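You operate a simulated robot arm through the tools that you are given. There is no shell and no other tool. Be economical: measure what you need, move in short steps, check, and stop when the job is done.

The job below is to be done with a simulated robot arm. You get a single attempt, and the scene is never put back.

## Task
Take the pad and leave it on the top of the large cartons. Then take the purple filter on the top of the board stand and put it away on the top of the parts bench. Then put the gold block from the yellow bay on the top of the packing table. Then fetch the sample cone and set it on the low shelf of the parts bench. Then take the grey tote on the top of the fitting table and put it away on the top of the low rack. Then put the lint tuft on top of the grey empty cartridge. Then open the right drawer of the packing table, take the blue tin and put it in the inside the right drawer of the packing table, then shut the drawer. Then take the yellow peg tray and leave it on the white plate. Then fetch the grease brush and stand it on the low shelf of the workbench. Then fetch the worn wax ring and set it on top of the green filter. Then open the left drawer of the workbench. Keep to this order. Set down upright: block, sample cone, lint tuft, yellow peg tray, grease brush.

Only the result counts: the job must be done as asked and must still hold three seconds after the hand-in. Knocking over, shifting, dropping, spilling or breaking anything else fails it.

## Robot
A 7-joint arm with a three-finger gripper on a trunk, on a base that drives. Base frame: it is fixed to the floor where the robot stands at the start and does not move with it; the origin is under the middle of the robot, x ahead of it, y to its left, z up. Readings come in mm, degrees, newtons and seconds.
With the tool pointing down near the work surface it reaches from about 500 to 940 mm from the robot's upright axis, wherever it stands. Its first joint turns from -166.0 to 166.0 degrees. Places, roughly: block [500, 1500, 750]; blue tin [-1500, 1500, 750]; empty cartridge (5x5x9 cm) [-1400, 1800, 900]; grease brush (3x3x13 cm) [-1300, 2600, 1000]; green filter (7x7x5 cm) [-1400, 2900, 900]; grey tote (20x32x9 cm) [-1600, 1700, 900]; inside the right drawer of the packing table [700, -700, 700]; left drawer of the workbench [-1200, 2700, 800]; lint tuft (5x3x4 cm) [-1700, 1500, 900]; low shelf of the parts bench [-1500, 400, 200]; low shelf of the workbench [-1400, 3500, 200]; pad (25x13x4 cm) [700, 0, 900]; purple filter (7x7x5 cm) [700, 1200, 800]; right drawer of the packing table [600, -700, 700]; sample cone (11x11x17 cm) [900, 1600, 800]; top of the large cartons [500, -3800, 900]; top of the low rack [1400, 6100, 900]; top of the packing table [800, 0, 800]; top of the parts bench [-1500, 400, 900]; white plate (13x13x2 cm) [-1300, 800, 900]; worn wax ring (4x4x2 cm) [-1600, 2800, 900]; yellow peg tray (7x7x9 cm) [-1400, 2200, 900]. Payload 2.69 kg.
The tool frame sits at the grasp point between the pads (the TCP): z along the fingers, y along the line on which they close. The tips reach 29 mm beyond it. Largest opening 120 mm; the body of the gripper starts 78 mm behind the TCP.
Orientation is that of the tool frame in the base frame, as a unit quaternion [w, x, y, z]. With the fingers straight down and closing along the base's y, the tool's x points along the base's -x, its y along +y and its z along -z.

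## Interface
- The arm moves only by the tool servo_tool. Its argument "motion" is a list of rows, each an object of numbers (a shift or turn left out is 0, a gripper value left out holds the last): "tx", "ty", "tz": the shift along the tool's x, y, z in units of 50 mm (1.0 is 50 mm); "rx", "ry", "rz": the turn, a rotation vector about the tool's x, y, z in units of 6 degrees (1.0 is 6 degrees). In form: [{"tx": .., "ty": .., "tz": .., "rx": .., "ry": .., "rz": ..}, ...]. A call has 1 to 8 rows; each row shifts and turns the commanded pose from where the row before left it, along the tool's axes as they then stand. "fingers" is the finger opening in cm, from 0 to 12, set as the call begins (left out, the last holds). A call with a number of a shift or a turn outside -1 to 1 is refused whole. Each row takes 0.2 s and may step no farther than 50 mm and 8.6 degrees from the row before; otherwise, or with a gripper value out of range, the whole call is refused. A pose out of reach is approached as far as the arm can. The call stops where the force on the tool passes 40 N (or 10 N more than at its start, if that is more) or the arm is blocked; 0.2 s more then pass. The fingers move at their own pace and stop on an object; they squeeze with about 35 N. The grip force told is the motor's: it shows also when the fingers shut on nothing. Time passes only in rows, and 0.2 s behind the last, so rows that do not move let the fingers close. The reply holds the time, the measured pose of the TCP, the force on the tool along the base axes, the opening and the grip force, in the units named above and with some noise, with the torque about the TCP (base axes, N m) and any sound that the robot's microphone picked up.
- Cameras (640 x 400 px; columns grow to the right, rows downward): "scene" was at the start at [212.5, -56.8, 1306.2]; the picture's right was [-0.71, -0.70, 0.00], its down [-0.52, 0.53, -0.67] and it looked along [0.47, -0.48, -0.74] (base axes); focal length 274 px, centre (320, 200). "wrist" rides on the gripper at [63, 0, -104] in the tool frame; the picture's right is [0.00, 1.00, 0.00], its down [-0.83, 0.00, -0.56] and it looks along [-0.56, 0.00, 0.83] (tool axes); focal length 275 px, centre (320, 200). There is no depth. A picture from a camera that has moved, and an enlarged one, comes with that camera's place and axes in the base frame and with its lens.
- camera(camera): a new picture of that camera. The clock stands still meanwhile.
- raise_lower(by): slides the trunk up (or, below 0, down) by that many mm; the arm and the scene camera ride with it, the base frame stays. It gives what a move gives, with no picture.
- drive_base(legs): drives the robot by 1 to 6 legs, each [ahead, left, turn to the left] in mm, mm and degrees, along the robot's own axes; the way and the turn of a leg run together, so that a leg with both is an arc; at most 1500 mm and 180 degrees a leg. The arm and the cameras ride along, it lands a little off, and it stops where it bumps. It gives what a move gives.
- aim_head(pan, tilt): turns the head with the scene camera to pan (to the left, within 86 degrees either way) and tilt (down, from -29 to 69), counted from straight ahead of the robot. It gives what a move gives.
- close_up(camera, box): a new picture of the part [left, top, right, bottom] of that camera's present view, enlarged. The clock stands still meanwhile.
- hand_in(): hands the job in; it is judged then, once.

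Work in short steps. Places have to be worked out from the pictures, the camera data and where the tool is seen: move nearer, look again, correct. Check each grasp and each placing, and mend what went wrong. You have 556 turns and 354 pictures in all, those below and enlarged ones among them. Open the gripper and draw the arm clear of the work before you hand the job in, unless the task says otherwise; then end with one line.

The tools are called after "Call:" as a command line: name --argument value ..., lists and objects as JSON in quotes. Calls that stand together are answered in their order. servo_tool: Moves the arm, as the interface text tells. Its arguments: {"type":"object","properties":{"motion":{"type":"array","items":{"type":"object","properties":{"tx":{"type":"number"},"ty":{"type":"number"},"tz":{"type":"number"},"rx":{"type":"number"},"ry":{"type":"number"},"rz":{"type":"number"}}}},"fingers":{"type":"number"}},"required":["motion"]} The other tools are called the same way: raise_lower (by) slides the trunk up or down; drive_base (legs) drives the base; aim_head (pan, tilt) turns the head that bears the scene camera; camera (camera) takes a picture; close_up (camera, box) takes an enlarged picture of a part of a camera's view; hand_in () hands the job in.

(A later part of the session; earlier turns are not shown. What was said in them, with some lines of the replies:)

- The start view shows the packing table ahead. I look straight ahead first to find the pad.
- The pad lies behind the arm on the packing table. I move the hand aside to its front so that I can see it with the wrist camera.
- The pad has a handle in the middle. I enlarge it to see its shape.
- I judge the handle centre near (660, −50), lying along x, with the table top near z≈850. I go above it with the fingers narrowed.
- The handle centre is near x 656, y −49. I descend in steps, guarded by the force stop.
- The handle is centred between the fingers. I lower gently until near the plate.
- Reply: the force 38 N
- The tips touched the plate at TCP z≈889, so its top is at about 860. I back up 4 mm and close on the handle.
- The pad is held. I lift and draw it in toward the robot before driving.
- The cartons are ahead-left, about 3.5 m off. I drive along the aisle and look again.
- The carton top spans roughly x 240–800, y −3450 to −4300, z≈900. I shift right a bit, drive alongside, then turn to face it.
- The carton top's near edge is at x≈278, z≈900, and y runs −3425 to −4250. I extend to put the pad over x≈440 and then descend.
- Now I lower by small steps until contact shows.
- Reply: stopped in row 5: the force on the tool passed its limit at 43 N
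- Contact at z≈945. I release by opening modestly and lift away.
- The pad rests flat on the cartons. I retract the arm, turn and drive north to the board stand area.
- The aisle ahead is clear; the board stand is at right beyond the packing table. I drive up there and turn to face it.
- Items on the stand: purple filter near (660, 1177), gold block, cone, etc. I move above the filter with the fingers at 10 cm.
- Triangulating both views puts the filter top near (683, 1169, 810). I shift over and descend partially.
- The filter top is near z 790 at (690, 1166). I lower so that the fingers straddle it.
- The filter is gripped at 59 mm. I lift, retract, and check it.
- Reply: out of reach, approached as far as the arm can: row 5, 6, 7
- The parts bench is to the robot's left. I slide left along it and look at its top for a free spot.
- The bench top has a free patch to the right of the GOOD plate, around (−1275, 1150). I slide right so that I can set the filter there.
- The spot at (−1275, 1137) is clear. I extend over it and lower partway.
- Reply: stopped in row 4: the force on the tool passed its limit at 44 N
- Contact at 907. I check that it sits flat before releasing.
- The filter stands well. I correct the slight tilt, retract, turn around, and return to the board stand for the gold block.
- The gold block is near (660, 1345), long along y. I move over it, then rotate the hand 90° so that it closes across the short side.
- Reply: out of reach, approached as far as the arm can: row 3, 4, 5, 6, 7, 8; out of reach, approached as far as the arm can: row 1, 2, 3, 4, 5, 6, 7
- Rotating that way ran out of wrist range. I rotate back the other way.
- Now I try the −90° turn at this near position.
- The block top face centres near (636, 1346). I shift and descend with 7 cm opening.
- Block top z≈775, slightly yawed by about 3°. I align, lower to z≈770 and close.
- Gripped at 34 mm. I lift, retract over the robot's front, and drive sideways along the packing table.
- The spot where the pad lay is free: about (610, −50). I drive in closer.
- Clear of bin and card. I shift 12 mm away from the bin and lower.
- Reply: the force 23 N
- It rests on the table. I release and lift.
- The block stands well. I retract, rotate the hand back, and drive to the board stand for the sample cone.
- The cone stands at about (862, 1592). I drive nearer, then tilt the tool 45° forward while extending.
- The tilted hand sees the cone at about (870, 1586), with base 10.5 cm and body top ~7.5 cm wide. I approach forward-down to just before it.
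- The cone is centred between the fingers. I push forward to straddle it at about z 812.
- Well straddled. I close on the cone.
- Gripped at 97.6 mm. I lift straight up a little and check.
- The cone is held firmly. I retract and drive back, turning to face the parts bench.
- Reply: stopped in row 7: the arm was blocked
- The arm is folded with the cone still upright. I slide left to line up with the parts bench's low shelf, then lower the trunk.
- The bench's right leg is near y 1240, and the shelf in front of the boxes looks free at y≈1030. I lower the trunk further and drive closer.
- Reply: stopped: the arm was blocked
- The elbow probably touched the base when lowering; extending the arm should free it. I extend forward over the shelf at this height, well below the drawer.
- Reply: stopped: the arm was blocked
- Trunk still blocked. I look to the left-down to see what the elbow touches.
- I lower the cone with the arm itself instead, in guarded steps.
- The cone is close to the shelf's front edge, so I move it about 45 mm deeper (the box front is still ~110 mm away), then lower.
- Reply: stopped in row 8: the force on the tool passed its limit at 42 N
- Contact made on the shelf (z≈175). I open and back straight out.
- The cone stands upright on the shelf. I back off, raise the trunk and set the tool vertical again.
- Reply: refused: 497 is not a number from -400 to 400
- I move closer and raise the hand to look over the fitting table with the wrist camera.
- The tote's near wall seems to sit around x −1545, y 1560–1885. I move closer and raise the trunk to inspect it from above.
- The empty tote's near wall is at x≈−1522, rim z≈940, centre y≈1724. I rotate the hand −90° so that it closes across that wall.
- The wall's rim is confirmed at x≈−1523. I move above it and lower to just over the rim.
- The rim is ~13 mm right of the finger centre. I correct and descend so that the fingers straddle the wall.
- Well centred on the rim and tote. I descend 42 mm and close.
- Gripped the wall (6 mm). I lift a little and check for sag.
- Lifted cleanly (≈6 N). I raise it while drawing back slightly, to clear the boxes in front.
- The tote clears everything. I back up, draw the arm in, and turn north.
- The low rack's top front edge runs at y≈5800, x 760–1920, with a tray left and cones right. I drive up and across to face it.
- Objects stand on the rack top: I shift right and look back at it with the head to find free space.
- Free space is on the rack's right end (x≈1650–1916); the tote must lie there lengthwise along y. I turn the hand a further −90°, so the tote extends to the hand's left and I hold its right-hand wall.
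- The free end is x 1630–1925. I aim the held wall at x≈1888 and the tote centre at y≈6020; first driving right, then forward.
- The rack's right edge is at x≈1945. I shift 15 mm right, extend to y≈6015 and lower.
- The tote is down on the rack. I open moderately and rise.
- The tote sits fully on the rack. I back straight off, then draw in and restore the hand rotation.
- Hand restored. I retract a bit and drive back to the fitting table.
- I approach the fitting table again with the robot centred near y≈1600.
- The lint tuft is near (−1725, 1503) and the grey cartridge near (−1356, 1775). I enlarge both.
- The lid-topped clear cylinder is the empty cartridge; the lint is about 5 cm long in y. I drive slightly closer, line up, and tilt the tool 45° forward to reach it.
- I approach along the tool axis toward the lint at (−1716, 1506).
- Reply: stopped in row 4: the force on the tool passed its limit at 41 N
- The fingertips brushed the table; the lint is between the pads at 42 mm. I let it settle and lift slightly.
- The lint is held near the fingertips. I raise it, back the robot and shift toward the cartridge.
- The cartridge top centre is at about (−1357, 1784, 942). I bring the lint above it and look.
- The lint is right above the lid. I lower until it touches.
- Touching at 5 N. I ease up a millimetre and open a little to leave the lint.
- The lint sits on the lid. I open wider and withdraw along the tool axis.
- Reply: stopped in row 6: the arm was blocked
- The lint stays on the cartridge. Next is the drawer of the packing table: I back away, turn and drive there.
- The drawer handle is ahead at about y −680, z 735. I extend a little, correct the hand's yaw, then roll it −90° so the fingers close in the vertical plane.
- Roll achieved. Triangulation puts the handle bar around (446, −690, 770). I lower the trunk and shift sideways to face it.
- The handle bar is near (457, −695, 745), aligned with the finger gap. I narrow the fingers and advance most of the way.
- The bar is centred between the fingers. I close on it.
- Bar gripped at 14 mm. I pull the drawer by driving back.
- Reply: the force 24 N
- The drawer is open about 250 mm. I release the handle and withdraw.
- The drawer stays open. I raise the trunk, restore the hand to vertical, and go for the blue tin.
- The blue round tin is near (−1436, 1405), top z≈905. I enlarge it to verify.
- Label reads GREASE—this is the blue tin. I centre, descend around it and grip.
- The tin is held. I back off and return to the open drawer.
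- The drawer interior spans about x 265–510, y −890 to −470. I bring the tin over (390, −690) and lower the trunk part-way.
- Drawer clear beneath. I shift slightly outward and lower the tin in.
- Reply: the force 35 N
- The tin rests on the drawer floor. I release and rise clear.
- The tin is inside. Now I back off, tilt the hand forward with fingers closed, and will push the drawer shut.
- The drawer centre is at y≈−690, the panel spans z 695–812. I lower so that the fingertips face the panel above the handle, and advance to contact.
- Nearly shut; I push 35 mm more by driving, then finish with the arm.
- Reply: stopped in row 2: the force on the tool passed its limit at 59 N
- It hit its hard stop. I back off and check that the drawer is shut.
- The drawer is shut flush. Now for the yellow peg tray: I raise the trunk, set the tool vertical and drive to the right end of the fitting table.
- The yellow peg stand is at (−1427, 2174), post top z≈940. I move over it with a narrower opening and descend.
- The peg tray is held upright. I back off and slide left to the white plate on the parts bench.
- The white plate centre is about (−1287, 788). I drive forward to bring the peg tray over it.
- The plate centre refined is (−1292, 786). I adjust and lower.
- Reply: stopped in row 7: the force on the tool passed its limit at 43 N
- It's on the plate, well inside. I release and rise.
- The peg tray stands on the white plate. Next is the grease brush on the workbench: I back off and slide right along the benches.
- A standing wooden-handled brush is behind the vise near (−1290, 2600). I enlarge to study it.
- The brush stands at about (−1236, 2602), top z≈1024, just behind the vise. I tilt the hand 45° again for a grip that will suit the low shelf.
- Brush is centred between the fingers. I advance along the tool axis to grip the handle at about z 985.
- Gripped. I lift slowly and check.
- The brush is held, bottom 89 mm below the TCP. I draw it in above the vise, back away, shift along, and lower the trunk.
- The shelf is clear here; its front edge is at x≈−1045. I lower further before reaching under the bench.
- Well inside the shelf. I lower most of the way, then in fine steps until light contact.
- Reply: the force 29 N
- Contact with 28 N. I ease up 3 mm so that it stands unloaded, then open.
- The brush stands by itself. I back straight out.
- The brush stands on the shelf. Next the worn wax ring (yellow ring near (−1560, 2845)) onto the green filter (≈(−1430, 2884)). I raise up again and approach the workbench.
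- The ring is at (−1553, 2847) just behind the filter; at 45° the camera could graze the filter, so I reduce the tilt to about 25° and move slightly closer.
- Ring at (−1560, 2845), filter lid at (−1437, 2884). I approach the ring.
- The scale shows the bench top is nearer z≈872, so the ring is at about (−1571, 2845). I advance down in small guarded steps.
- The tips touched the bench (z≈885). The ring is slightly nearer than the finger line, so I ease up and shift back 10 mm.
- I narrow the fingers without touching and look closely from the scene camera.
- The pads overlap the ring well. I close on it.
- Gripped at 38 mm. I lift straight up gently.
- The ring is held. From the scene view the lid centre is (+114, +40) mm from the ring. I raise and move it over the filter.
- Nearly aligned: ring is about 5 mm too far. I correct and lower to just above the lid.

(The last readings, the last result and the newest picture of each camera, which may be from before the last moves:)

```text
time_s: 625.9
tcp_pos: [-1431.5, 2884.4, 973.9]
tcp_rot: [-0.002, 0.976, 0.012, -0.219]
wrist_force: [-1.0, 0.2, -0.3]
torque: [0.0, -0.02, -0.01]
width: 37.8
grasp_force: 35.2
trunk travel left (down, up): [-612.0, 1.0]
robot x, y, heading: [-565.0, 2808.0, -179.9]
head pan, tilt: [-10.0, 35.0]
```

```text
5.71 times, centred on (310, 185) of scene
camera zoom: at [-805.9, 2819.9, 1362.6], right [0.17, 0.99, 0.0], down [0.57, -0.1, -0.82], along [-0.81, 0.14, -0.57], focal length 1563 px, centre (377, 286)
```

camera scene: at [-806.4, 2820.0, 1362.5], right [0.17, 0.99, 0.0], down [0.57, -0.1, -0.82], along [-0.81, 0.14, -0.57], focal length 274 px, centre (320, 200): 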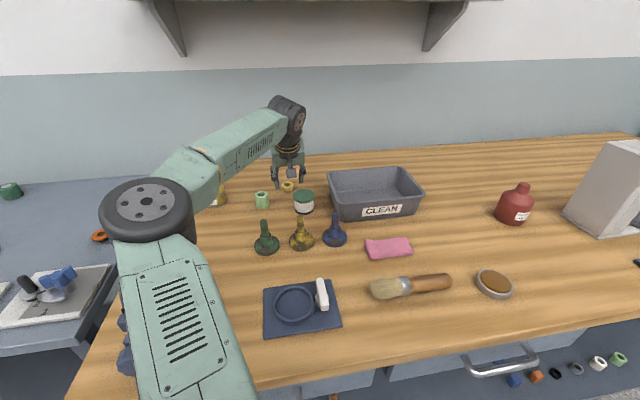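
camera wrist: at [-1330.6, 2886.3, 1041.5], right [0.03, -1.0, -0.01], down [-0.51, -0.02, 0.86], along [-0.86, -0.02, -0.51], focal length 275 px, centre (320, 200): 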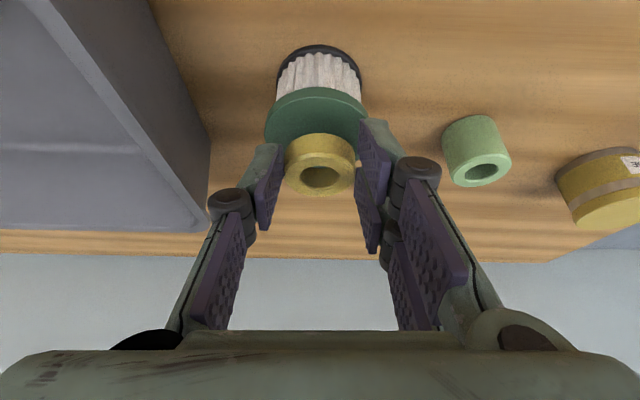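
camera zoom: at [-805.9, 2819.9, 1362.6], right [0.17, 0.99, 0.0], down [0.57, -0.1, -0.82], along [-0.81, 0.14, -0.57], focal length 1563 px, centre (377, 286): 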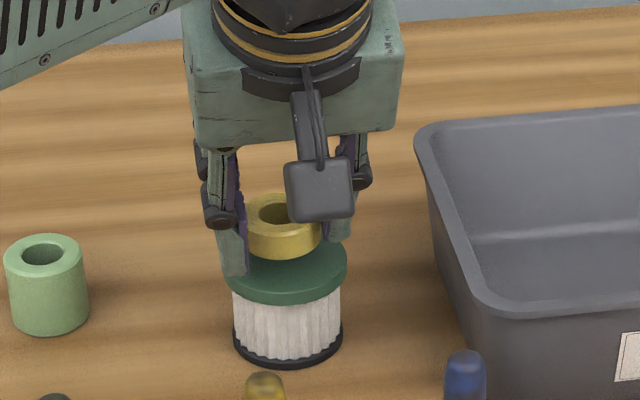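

Both views say the ring is ~9 mm too far back. I shift it, then lower in fine steps.

Call:
servo_tool --motion '[{"tx": 0.16, "tz": -0.08}, {"tz": 0.07, "tx": 0.03}]'

Call:
close_up --camera "scene" --box '[270, 150, 350, 220]'

Call:
camera --camera "wrist"

```text
time_s: 626.5
tcp_pos: [-1423.5, 2884.3, 971.8]
tcp_rot: [-0.002, 0.976, 0.011, -0.218]
wrist_force: [-0.2, -0.8, 0.1]
torque: [0.0, 0.02, -0.01]
width: 38.0
grasp_force: 34.7
trunk travel left (down, up): [-612.0, 1.0]
robot x, y, heading: [-566.1, 2803.2, -179.5]
head pan, tilt: [-10.0, 35.0]
```

```text
5.71 times, centred on (310, 185) of scene
camera zoom: at [-805.9, 2819.9, 1362.6], right [0.17, 0.99, 0.0], down [0.57, -0.1, -0.82], along [-0.81, 0.14, -0.57], focal length 1563 px, centre (377, 286)
```

zoom: 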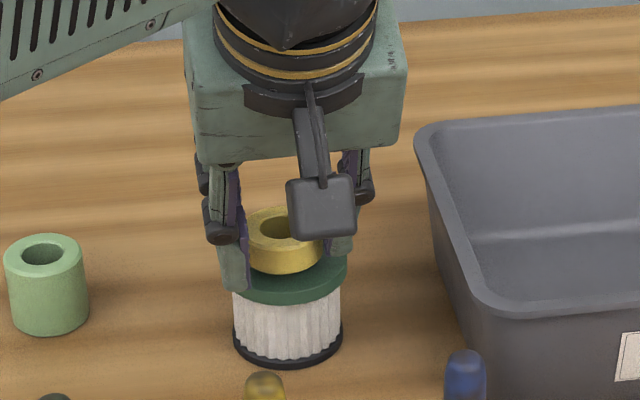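

```text
128 pictures are left
camera wrist: at [-1322.3, 2886.0, 1038.6], right [0.03, -1.0, -0.01], down [-0.51, -0.02, 0.86], along [-0.86, -0.02, -0.51], focal length 275 px, centre (320, 200)
```

wrist: 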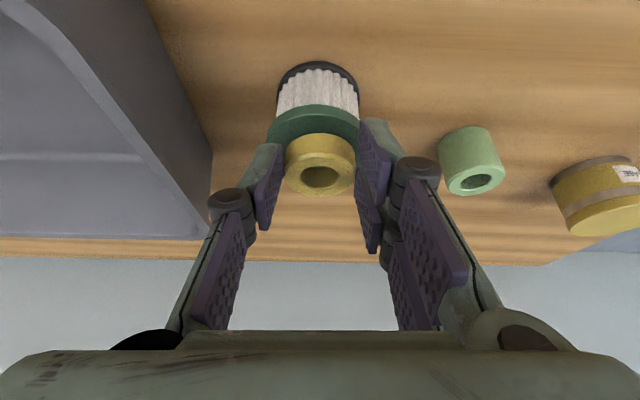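

Looks aligned. I lower 2 mm at a time until contact.

Call:
servo_tool --motion '[{"tz": 0.045, "tx": 0.021}]'

Call:
servo_tool --motion '[{"tz": 0.045, "tx": 0.021}]'

Call:
servo_tool --motion '[{"tz": 0.045, "tx": 0.021}]'

Call:
close_up --camera "scene" --box '[270, 150, 350, 220]'

```text
time_s: 626.9
tcp_pos: [-1423.1, 2885.2, 968.5]
tcp_rot: [-0.002, 0.976, 0.011, -0.219]
wrist_force: [0.0, -0.3, -0.6]
torque: [-0.01, -0.02, -0.01]
width: 37.8
grasp_force: 34.6
trunk travel left (down, up): [-612.0, 1.0]
robot x, y, heading: [-566.2, 2809.1, -179.8]
head pan, tilt: [-10.0, 35.0]
```

```text
time_s: 627.3
tcp_pos: [-1423.9, 2884.5, 965.6]
tcp_rot: [-0.002, 0.976, 0.011, -0.219]
wrist_force: [0.6, -0.6, 0.1]
torque: [-0.01, 0.04, 0.02]
width: 37.7
grasp_force: 35.1
trunk travel left (down, up): [-612.0, 1.0]
robot x, y, heading: [-564.6, 2806.7, -179.8]
head pan, tilt: [-10.0, 35.0]
```

```text
time_s: 627.7
tcp_pos: [-1422.8, 2883.9, 965.2]
tcp_rot: [-0.003, 0.975, 0.012, -0.22]
wrist_force: [0.5, -0.2, 4.1]
torque: [-0.08, 0.06, 0.05]
width: 38.0
grasp_force: 35.1
trunk travel left (down, up): [-612.0, 1.0]
robot x, y, heading: [-559.4, 2805.1, -179.8]
head pan, tilt: [-10.0, 35.0]
```

```text
5.71 times, centred on (310, 185) of scene
camera zoom: at [-805.3, 2819.8, 1362.9], right [0.17, 0.99, 0.0], down [0.56, -0.1, -0.82], along [-0.81, 0.14, -0.57], focal length 1563 px, centre (377, 286)
```

zoom: 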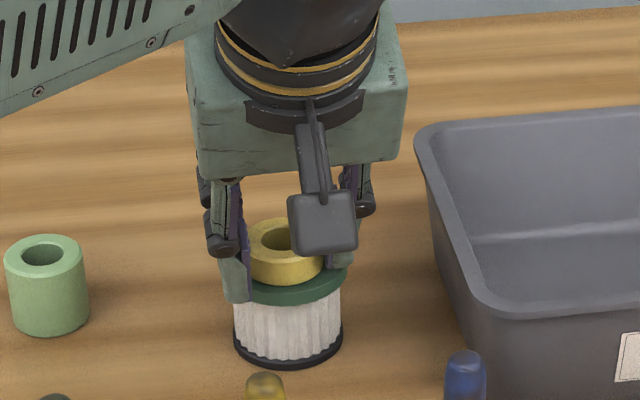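

Contact. I open gently and retreat upward.

Call:
servo_tool --motion '[{"tz": -0.015, "tx": -0.007}, {}, {}]' --fingers 5.5

Call:
camera --camera "wrist"

Call:
servo_tool --motion '[{"tz": -0.3}, {"tz": -0.8}, {"tz": -0.8}]'

Call:
close_up --camera "scene" --box '[250, 120, 370, 230]'

Call:
camera --camera "wrist"

```text
time_s: 628.5
tcp_pos: [-1422.8, 2883.9, 964.7]
tcp_rot: [-0.002, 0.976, 0.01, -0.219]
wrist_force: [-0.8, 0.6, 0.5]
torque: [0.0, -0.03, 0.02]
width: 55.1
grasp_force: 0.0
trunk travel left (down, up): [-612.0, 1.0]
robot x, y, heading: [-562.9, 2806.8, -179.9]
head pan, tilt: [-10.0, 35.0]
```

```text
126 pictures are left
camera wrist: at [-1322.0, 2886.0, 1032.0], right [0.03, -1.0, -0.01], down [-0.51, -0.02, 0.86], along [-0.86, -0.02, -0.51], focal length 275 px, centre (320, 200)
```

wrist: 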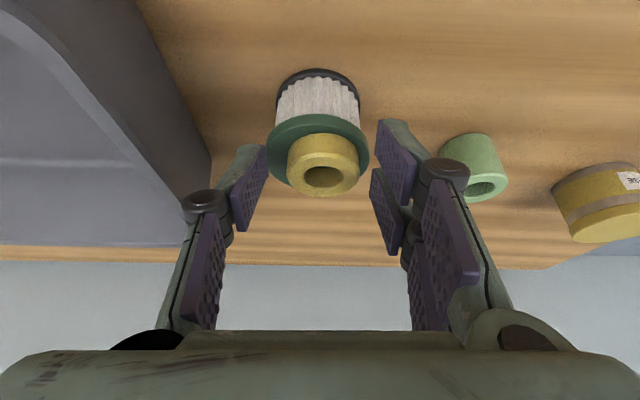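

```text
time_s: 629.3
tcp_pos: [-1381.0, 2886.1, 1050.2]
tcp_rot: [-0.001, 0.976, 0.011, -0.218]
wrist_force: [0.1, 0.6, 0.0]
torque: [0.0, 0.03, -0.01]
width: 54.6
grasp_force: 0.0
trunk travel left (down, up): [-612.0, 1.0]
robot x, y, heading: [-563.8, 2808.0, -180.2]
head pan, tilt: [-10.0, 35.0]
```

```text
3.64 times, centred on (310, 175) of scene
camera zoom: at [-805.3, 2819.9, 1362.7], right [0.17, 0.99, 0.0], down [0.56, -0.1, -0.82], along [-0.81, 0.14, -0.57], focal length 995 px, centre (356, 291)
```

zoom: 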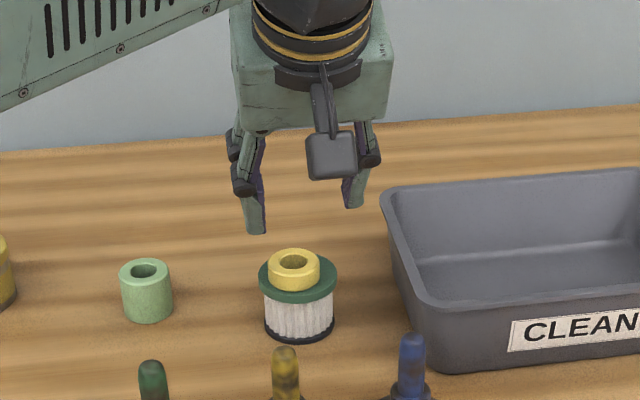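

```text
124 pictures are left
camera wrist: at [-1280.4, 2887.2, 1117.2], right [0.02, -1.0, -0.01], down [-0.51, -0.02, 0.86], along [-0.86, -0.02, -0.51], focal length 275 px, centre (320, 200)
```

wrist: 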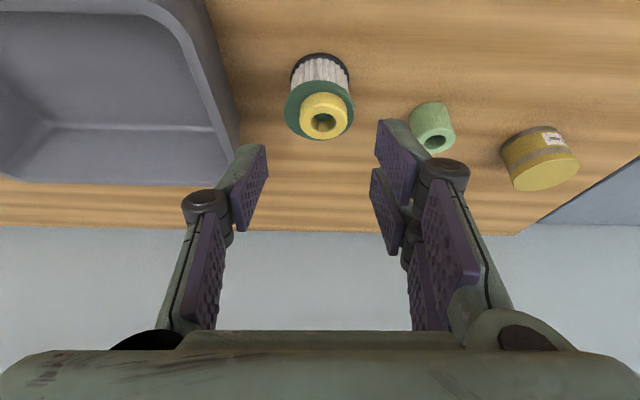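

The ring sits on the green filter. Finally, the workbench's left drawer: I back away, align, tilt to 45° and roll the hand −90° as before.

Call:
drive_base --legs '[[-520, 0, 0], [0, 140, 0]]'

Call:
servo_tool --motion '[{"ry": -1}, {"ry": -1}, {"ry": -1}, {"ry": -0.35}, {"rz": -1}, {"rz": -1}, {"rz": -1}, {"rz": -1}]' --fingers 8

Call:
servo_tool --motion '[{"rz": -1}, {"rz": -1}, {"rz": -1}, {"rz": -1}, {"rz": -1}, {"rz": -1}, {"rz": -1}, {"rz": -1}]'

Call:
servo_tool --motion '[{"rz": -1}, {"rz": -1}, {"rz": -1}]'

Call:
raise_lower --by -150

Call:
aim_head --pan 0 --tilt 40

Call:
camera --camera "wrist"

Call:
camera --camera "scene"

```text
time_s: 633.6
tcp_pos: [-870.8, 2746.4, 1050.3]
tcp_rot: [-0.003, 0.976, 0.012, -0.219]
wrist_force: [0.1, -0.1, -0.3]
torque: [0.01, 0.0, -0.03]
width: 54.9
grasp_force: 0.1
trunk travel left (down, up): [-612.0, 1.0]
robot x, y, heading: [-53.6, 2670.2, -179.6]
head pan, tilt: [-10.0, 35.0]
```

```text
time_s: 635.4
tcp_pos: [-871.8, 2748.3, 1049.8]
tcp_rot: [-0.08, 0.899, 0.205, -0.378]
wrist_force: [0.3, -0.9, 0.5]
torque: [0.01, 0.04, 0.01]
width: 80.2
grasp_force: 0.0
trunk travel left (down, up): [-612.0, 1.0]
robot x, y, heading: [-46.4, 2671.2, -179.8]
head pan, tilt: [-10.0, 35.0]
```

```text
time_s: 637.2
tcp_pos: [-871.4, 2748.4, 1050.4]
tcp_rot: [-0.226, 0.738, 0.553, -0.313]
wrist_force: [-0.3, 0.0, -0.1]
torque: [-0.01, 0.01, 0.0]
width: 79.9
grasp_force: 0.0
trunk travel left (down, up): [-612.0, 1.0]
robot x, y, heading: [-52.8, 2671.1, -179.8]
head pan, tilt: [-10.0, 35.0]
```

```text
time_s: 638.0
tcp_pos: [-870.8, 2748.0, 1048.8]
tcp_rot: [-0.273, 0.643, 0.662, -0.273]
wrist_force: [-0.2, -0.1, 0.6]
torque: [0.02, 0.01, 0.01]
width: 80.1
grasp_force: 0.1
trunk travel left (down, up): [-612.0, 1.0]
robot x, y, heading: [-52.0, 2670.7, -179.6]
head pan, tilt: [-10.0, 35.0]
```

```text
time_s: 639.8
tcp_pos: [-871.7, 2748.0, 900.1]
tcp_rot: [-0.273, 0.643, 0.661, -0.274]
wrist_force: [-0.5, 0.1, -0.1]
torque: [-0.03, 0.01, -0.02]
width: 80.0
grasp_force: 0.1
trunk travel left (down, up): [-462.0, 151.0]
robot x, y, heading: [-56.8, 2672.5, -179.5]
head pan, tilt: [-10.0, 35.0]
```

```text
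time_s: 640.5
tcp_pos: [-870.4, 2747.5, 899.4]
tcp_rot: [-0.272, 0.643, 0.661, -0.274]
wrist_force: [0.4, 0.3, -0.2]
torque: [0.0, 0.02, -0.01]
width: 80.4
grasp_force: 0.0
trunk travel left (down, up): [-462.0, 151.0]
robot x, y, heading: [-50.7, 2674.1, -179.8]
head pan, tilt: [0.0, 40.0]
```

```text
123 pictures are left
camera wrist: at [-798.8, 2812.0, 972.8], right [0.7, 0.03, -0.71], down [0.42, -0.82, 0.38], along [-0.58, -0.57, -0.59], focal length 275 px, centre (320, 200)
```

wrist: 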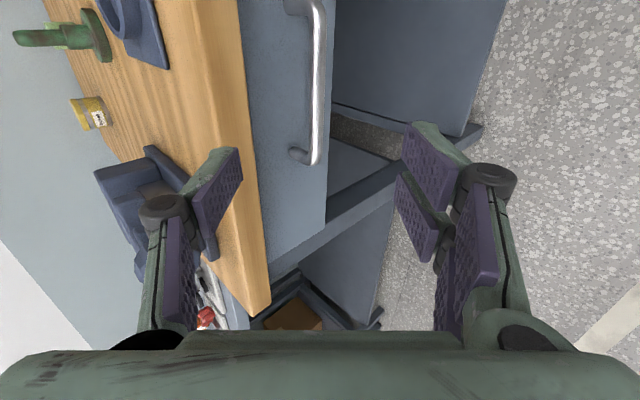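

```text
122 pictures are left
camera scene: at [-292.8, 2668.7, 1205.1], right [-0.01, 1.0, 0.0], down [0.64, 0.0, -0.77], along [-0.77, 0.0, -0.64], focal length 274 px, centre (320, 200)
```

scene: 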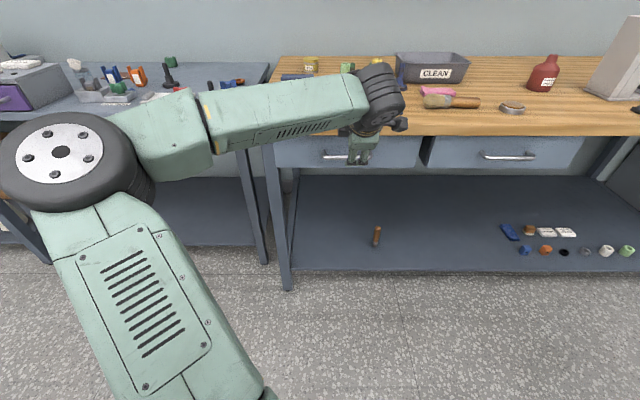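

The bar lies on the hand axis, about 137 mm ahead (≈(−970, 2750, 805)). I advance part-way with narrowed fingers.

Call:
servo_tool --motion '[{"tz": 0.6}, {"tz": 0.6}, {"tz": 0.5}]' --fingers 4

Call:
camera --camera "wrist"

```text
time_s: 641.3
tcp_pos: [-931.7, 2746.5, 838.8]
tcp_rot: [-0.272, 0.643, 0.662, -0.272]
wrist_force: [0.2, -0.2, -0.1]
torque: [0.0, 0.01, 0.03]
width: 39.9
grasp_force: 0.0
trunk travel left (down, up): [-462.0, 151.0]
robot x, y, heading: [-51.5, 2669.7, -179.9]
head pan, tilt: [0.0, 40.0]
```

```text
121 pictures are left
camera wrist: at [-860.6, 2810.6, 912.8], right [0.7, 0.03, -0.71], down [0.42, -0.82, 0.38], along [-0.58, -0.57, -0.59], focal length 275 px, centre (320, 200)
```

wrist: 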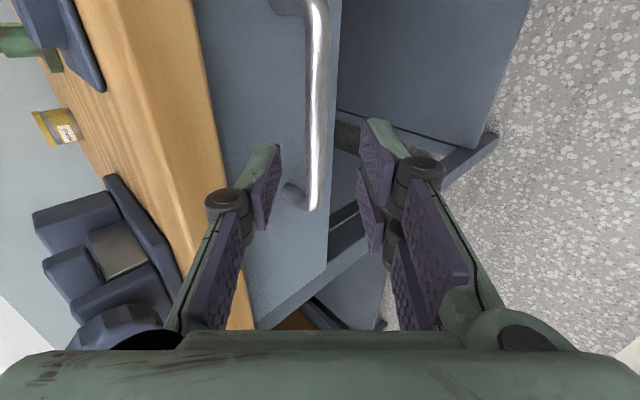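

I'm near the handle's end, so I shift 45 mm along +y toward its middle and advance.

Call:
servo_tool --motion '[{"tx": 0.9}, {"tz": 0.3}]'

Call:
camera --camera "wrist"

```text
time_s: 641.9
tcp_pos: [-943.8, 2790.7, 827.3]
tcp_rot: [-0.272, 0.643, 0.662, -0.273]
wrist_force: [0.9, 0.8, 0.0]
torque: [-0.02, 0.01, 0.02]
width: 39.8
grasp_force: 0.1
trunk travel left (down, up): [-462.0, 151.0]
robot x, y, heading: [-55.2, 2671.7, -179.7]
head pan, tilt: [0.0, 40.0]
```

```text
120 pictures are left
camera wrist: at [-871.8, 2855.6, 901.8], right [0.7, 0.03, -0.71], down [0.42, -0.82, 0.38], along [-0.58, -0.56, -0.59], focal length 275 px, centre (320, 200)
```

wrist: 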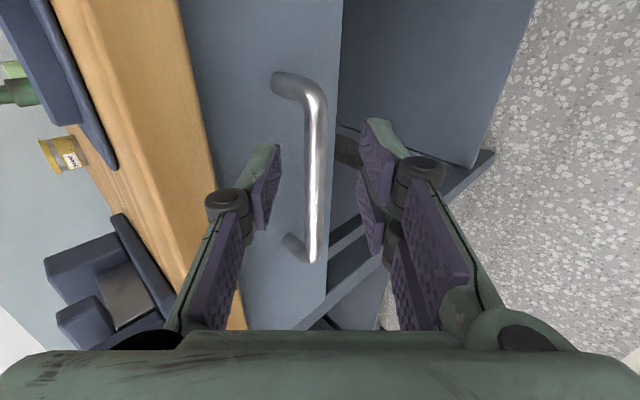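

Call:
servo_tool --motion '[{"tz": 0.25, "ty": -0.05}, {"tz": 0.2}]'

Call:
camera --camera "wrist"

```text
time_s: 642.5
tcp_pos: [-961.2, 2792.0, 814.3]
tcp_rot: [-0.272, 0.643, 0.662, -0.274]
wrist_force: [-1.1, 0.2, -0.1]
torque: [0.01, 0.01, 0.01]
width: 40.0
grasp_force: 0.0
trunk travel left (down, up): [-462.0, 151.0]
robot x, y, heading: [-53.1, 2672.0, -179.8]
head pan, tilt: [0.0, 40.0]
```

```text
119 pictures are left
camera wrist: at [-889.8, 2854.6, 888.2], right [0.7, 0.03, -0.71], down [0.42, -0.82, 0.38], along [-0.58, -0.57, -0.59], focal length 275 px, centre (320, 200)
```

wrist: 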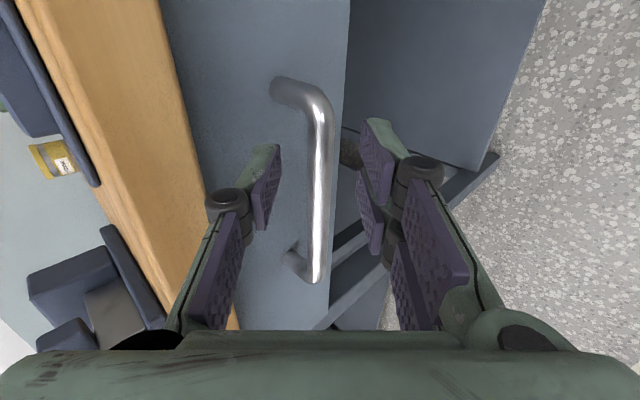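

Call:
servo_tool --motion '[{"tz": 0.18}]'

Call:
servo_tool --motion '[{}, {}, {}, {}]' --fingers 0

Call:
camera --camera "wrist"

```text
time_s: 642.9
tcp_pos: [-969.1, 2791.2, 809.3]
tcp_rot: [-0.273, 0.643, 0.661, -0.274]
wrist_force: [0.3, 0.4, -0.3]
torque: [-0.01, -0.01, -0.02]
width: 39.8
grasp_force: 0.1
trunk travel left (down, up): [-462.0, 151.0]
robot x, y, heading: [-53.5, 2671.4, -179.7]
head pan, tilt: [0.0, 40.0]
```

```text
time_s: 643.9
tcp_pos: [-968.0, 2790.9, 808.2]
tcp_rot: [-0.273, 0.643, 0.661, -0.274]
wrist_force: [-0.9, -0.1, 0.4]
torque: [0.05, 0.0, 0.01]
width: 0.0
grasp_force: 28.7
trunk travel left (down, up): [-462.0, 151.0]
robot x, y, heading: [-55.7, 2671.4, -179.8]
head pan, tilt: [0.0, 40.0]
```

```text
118 pictures are left
camera wrist: at [-896.1, 2854.9, 882.0], right [0.7, 0.03, -0.71], down [0.42, -0.82, 0.38], along [-0.58, -0.57, -0.59], focal length 275 px, centre (320, 200)
```

wrist: 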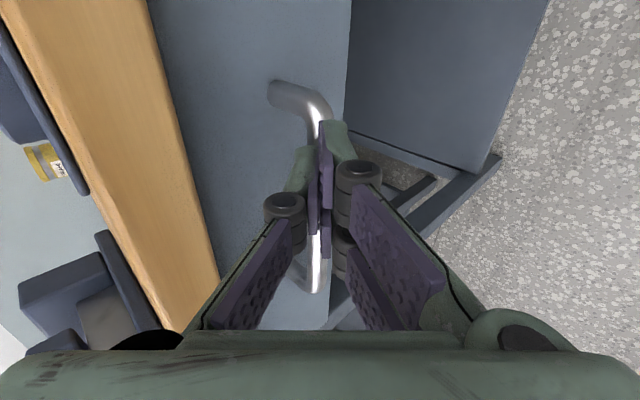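

The fingers closed just short of the bar. I reopen and advance 20 mm.

Call:
servo_tool --motion '[{}, {}, {}]' --fingers 4

Call:
servo_tool --motion '[{"tz": 0.2}, {"tz": 0.2}]'

Call:
camera --camera "wrist"

```text
time_s: 644.7
tcp_pos: [-968.0, 2789.7, 808.4]
tcp_rot: [-0.272, 0.644, 0.661, -0.273]
wrist_force: [-0.6, -0.4, -0.9]
torque: [0.01, 0.0, 0.0]
width: 40.3
grasp_force: 0.0
trunk travel left (down, up): [-462.0, 151.0]
robot x, y, heading: [-52.2, 2673.0, -179.8]
head pan, tilt: [0.0, 40.0]
```

```text
time_s: 645.3
tcp_pos: [-981.7, 2790.8, 795.4]
tcp_rot: [-0.273, 0.643, 0.662, -0.273]
wrist_force: [-0.1, -0.4, -0.4]
torque: [0.0, 0.0, -0.01]
width: 40.1
grasp_force: 0.1
trunk travel left (down, up): [-462.0, 151.0]
robot x, y, heading: [-49.6, 2671.4, -179.9]
head pan, tilt: [0.0, 40.0]
```

```text
117 pictures are left
camera wrist: at [-909.7, 2855.5, 868.2], right [0.7, 0.03, -0.71], down [0.42, -0.82, 0.38], along [-0.58, -0.57, -0.59], focal length 275 px, centre (320, 200)
```

wrist: 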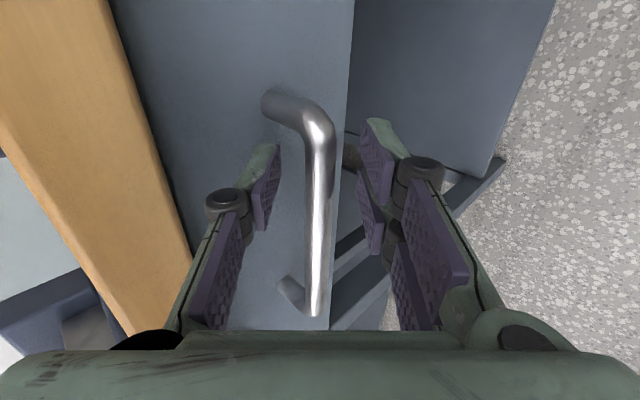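

Call:
servo_tool --motion '[{"tx": -0.4}]'

Call:
servo_tool --motion '[{}, {}, {}, {}]' --fingers 0

Call:
camera --camera "wrist"

```text
time_s: 645.7
tcp_pos: [-982.3, 2771.4, 795.8]
tcp_rot: [-0.272, 0.643, 0.662, -0.273]
wrist_force: [0.3, -0.1, -0.8]
torque: [0.0, 0.0, 0.05]
width: 39.7
grasp_force: 0.0
trunk travel left (down, up): [-462.0, 151.0]
robot x, y, heading: [-53.6, 2672.2, -179.6]
head pan, tilt: [0.0, 40.0]
```

```text
time_s: 646.7
tcp_pos: [-981.4, 2773.3, 794.3]
tcp_rot: [-0.273, 0.643, 0.661, -0.275]
wrist_force: [-0.1, -1.2, 0.2]
torque: [-0.74, 0.01, -1.07]
width: 14.6
grasp_force: 41.0
trunk travel left (down, up): [-462.0, 151.0]
robot x, y, heading: [-51.0, 2671.2, -179.7]
head pan, tilt: [0.0, 40.0]
```

```text
116 pictures are left
camera wrist: at [-909.6, 2836.2, 868.3], right [0.7, 0.03, -0.71], down [0.42, -0.82, 0.38], along [-0.58, -0.57, -0.59], focal length 275 px, centre (320, 200)
```

wrist: 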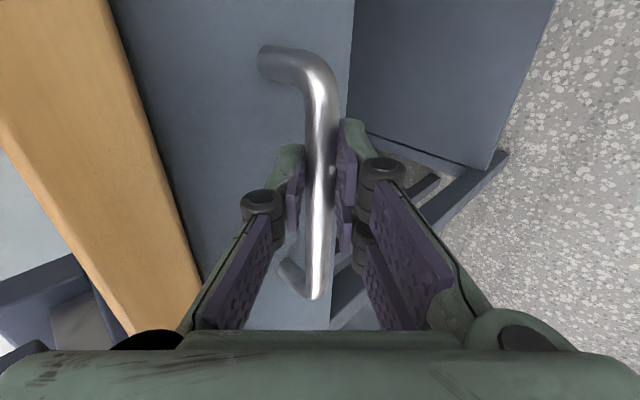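

Bar gripped. I pull the drawer open by driving back.

Call:
drive_base --legs '[[-130, 0, 0]]'

Call:
camera --camera "scene"

Call:
drive_base --legs '[[-130, 0, 0]]'

Call:
camera --camera "scene"

```text
time_s: 648.0
tcp_pos: [-852.8, 2771.9, 793.9]
tcp_rot: [-0.273, 0.643, 0.662, -0.274]
wrist_force: [0.6, 3.4, -1.0]
torque: [-0.88, -0.01, -0.93]
width: 15.0
grasp_force: 40.9
trunk travel left (down, up): [-462.0, 151.0]
robot x, y, heading: [73.5, 2671.6, -179.8]
head pan, tilt: [0.0, 40.0]
```

```text
115 pictures are left
camera scene: at [-164.8, 2669.4, 1205.1], right [-0.01, 1.0, 0.0], down [0.64, 0.0, -0.77], along [-0.77, -0.01, -0.64], focal length 274 px, centre (320, 200)
```

scene: 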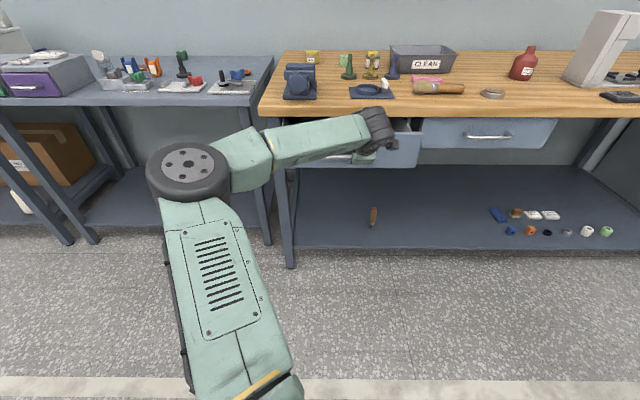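

```text
time_s: 649.2
tcp_pos: [-724.6, 2771.6, 795.4]
tcp_rot: [-0.272, 0.643, 0.662, -0.274]
wrist_force: [0.1, 0.4, -0.7]
torque: [-0.89, 0.02, -0.94]
width: 14.8
grasp_force: 41.4
trunk travel left (down, up): [-462.0, 151.0]
robot x, y, heading: [202.6, 2669.0, -179.7]
head pan, tilt: [0.0, 40.0]
```

```text
114 pictures are left
camera scene: at [-35.6, 2670.1, 1205.1], right [-0.01, 1.0, 0.0], down [0.64, 0.01, -0.77], along [-0.77, -0.01, -0.64], focal length 274 px, centre (320, 200)
```

scene: 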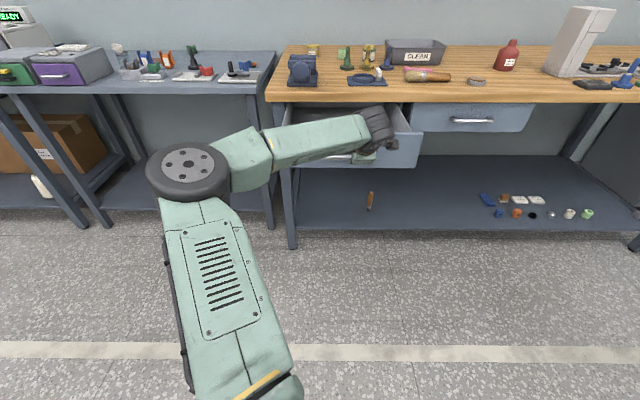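

Opened ~257 mm. I pull a little more to be safe, then release.

Call:
drive_base --legs '[[-40, 0, 0]]'

Call:
servo_tool --motion '[{}, {}, {}]' --fingers 4.5

Call:
servo_tool --motion '[{"tz": -0.4}, {"tz": -0.8}, {"tz": -0.8}]'

Call:
camera --camera "wrist"

Call:
camera --camera "scene"

```text
time_s: 650.1
tcp_pos: [-685.9, 2771.6, 793.9]
tcp_rot: [-0.272, 0.643, 0.661, -0.275]
wrist_force: [0.5, -3.6, 0.1]
torque: [-0.98, 0.01, -0.87]
width: 14.7
grasp_force: 40.7
trunk travel left (down, up): [-462.0, 151.0]
robot x, y, heading: [243.8, 2671.0, -179.5]
head pan, tilt: [0.0, 40.0]
```

```text
time_s: 650.9
tcp_pos: [-685.1, 2772.2, 794.3]
tcp_rot: [-0.271, 0.643, 0.661, -0.274]
wrist_force: [0.1, -0.3, -0.2]
torque: [-0.01, -0.03, 0.02]
width: 44.9
grasp_force: 0.2
trunk travel left (down, up): [-462.0, 151.0]
robot x, y, heading: [245.2, 2673.5, -179.6]
head pan, tilt: [0.0, 40.0]
```

```text
time_s: 651.7
tcp_pos: [-613.8, 2771.9, 864.7]
tcp_rot: [-0.271, 0.643, 0.662, -0.274]
wrist_force: [0.1, -0.1, -0.4]
torque: [0.0, 0.0, 0.02]
width: 44.8
grasp_force: 0.1
trunk travel left (down, up): [-462.0, 151.0]
robot x, y, heading: [241.8, 2673.6, -179.7]
head pan, tilt: [0.0, 40.0]
```

```text
113 pictures are left
camera wrist: at [-541.7, 2836.8, 938.6], right [0.7, 0.03, -0.71], down [0.42, -0.82, 0.38], along [-0.58, -0.57, -0.59], focal length 275 px, centre (320, 200)
```

wrist: 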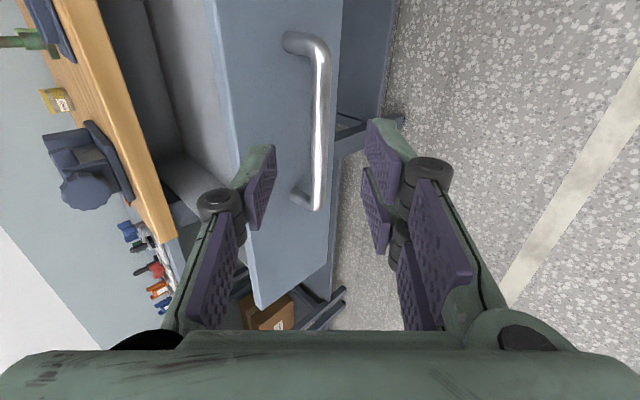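

```text
112 pictures are left
camera scene: at [4.4, 2670.4, 1205.1], right [-0.01, 1.0, 0.0], down [0.64, 0.01, -0.77], along [-0.77, -0.01, -0.64], focal length 274 px, centre (320, 200)
```

scene: 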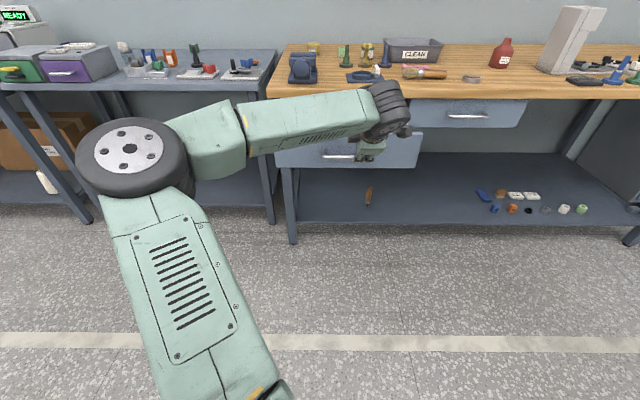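

The drawer is open. I draw back clear and do a final check of the ring, lint and brush.

Call:
drive_base --legs '[[-150, 0, 0]]'

Call:
aim_head --pan 0 --tilt 25

Call:
close_up --camera "scene" --box '[240, 90, 440, 290]'

Call:
close_up --camera "scene" --box '[0, 80, 240, 280]'

```text
time_s: 653.1
tcp_pos: [-465.5, 2773.7, 864.8]
tcp_rot: [-0.271, 0.643, 0.662, -0.273]
wrist_force: [-0.4, 1.1, -0.2]
torque: [-0.01, 0.03, 0.01]
width: 45.1
grasp_force: 0.2
trunk travel left (down, up): [-462.0, 151.0]
robot x, y, heading: [393.4, 2676.5, -179.6]
head pan, tilt: [0.0, 40.0]
```

```text
time_s: 653.9
tcp_pos: [-464.6, 2772.6, 864.2]
tcp_rot: [-0.272, 0.643, 0.662, -0.274]
wrist_force: [-1.0, -0.7, -0.8]
torque: [0.02, -0.04, -0.01]
width: 45.1
grasp_force: 0.2
trunk travel left (down, up): [-462.0, 151.0]
robot x, y, heading: [390.4, 2671.5, -179.6]
head pan, tilt: [0.0, 25.0]
```

```text
2.00 times, centred on (340, 190) of scene
camera zoom: at [146.1, 2671.5, 1228.3], right [-0.01, 1.0, 0.0], down [0.42, 0.0, -0.91], along [-0.91, -0.01, -0.42], focal length 547 px, centre (280, 220)
```

zoom: 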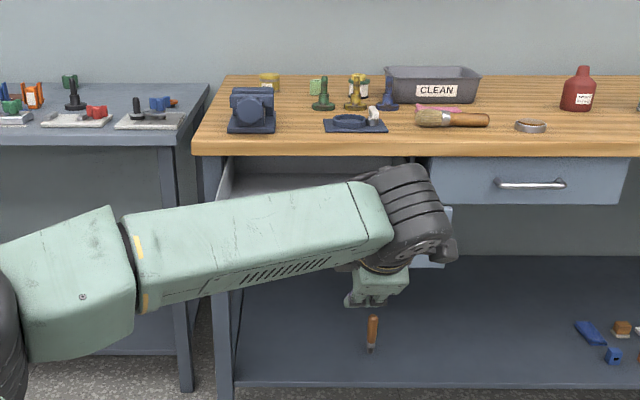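

```text
2.00 times, centred on (120, 180) of scene
camera zoom: at [146.1, 2671.5, 1228.3], right [-0.01, 1.0, 0.0], down [0.42, 0.0, -0.91], along [-0.91, -0.01, -0.42], focal length 547 px, centre (720, 240)
```

zoom: 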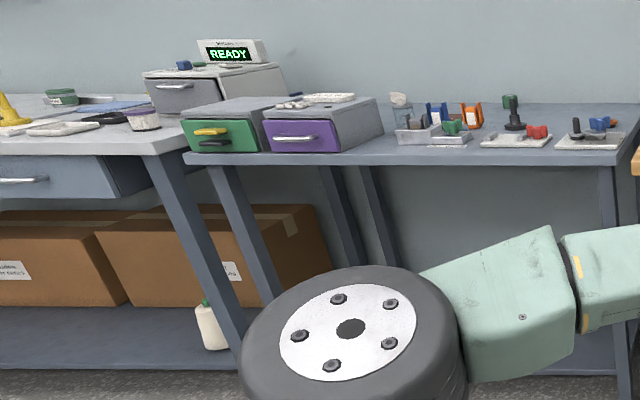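

Everything is in place: brush upright, lint on the cartridge, peg tray on the plate, ring on the filter, and the drawer open. The gripper is open and clear, so I hand in.

Call:
hand_in

```text
The job is handed in.
```

All eleven steps were done in the order given and the job is handed in; the last pictures showed nothing dropped or knocked over.
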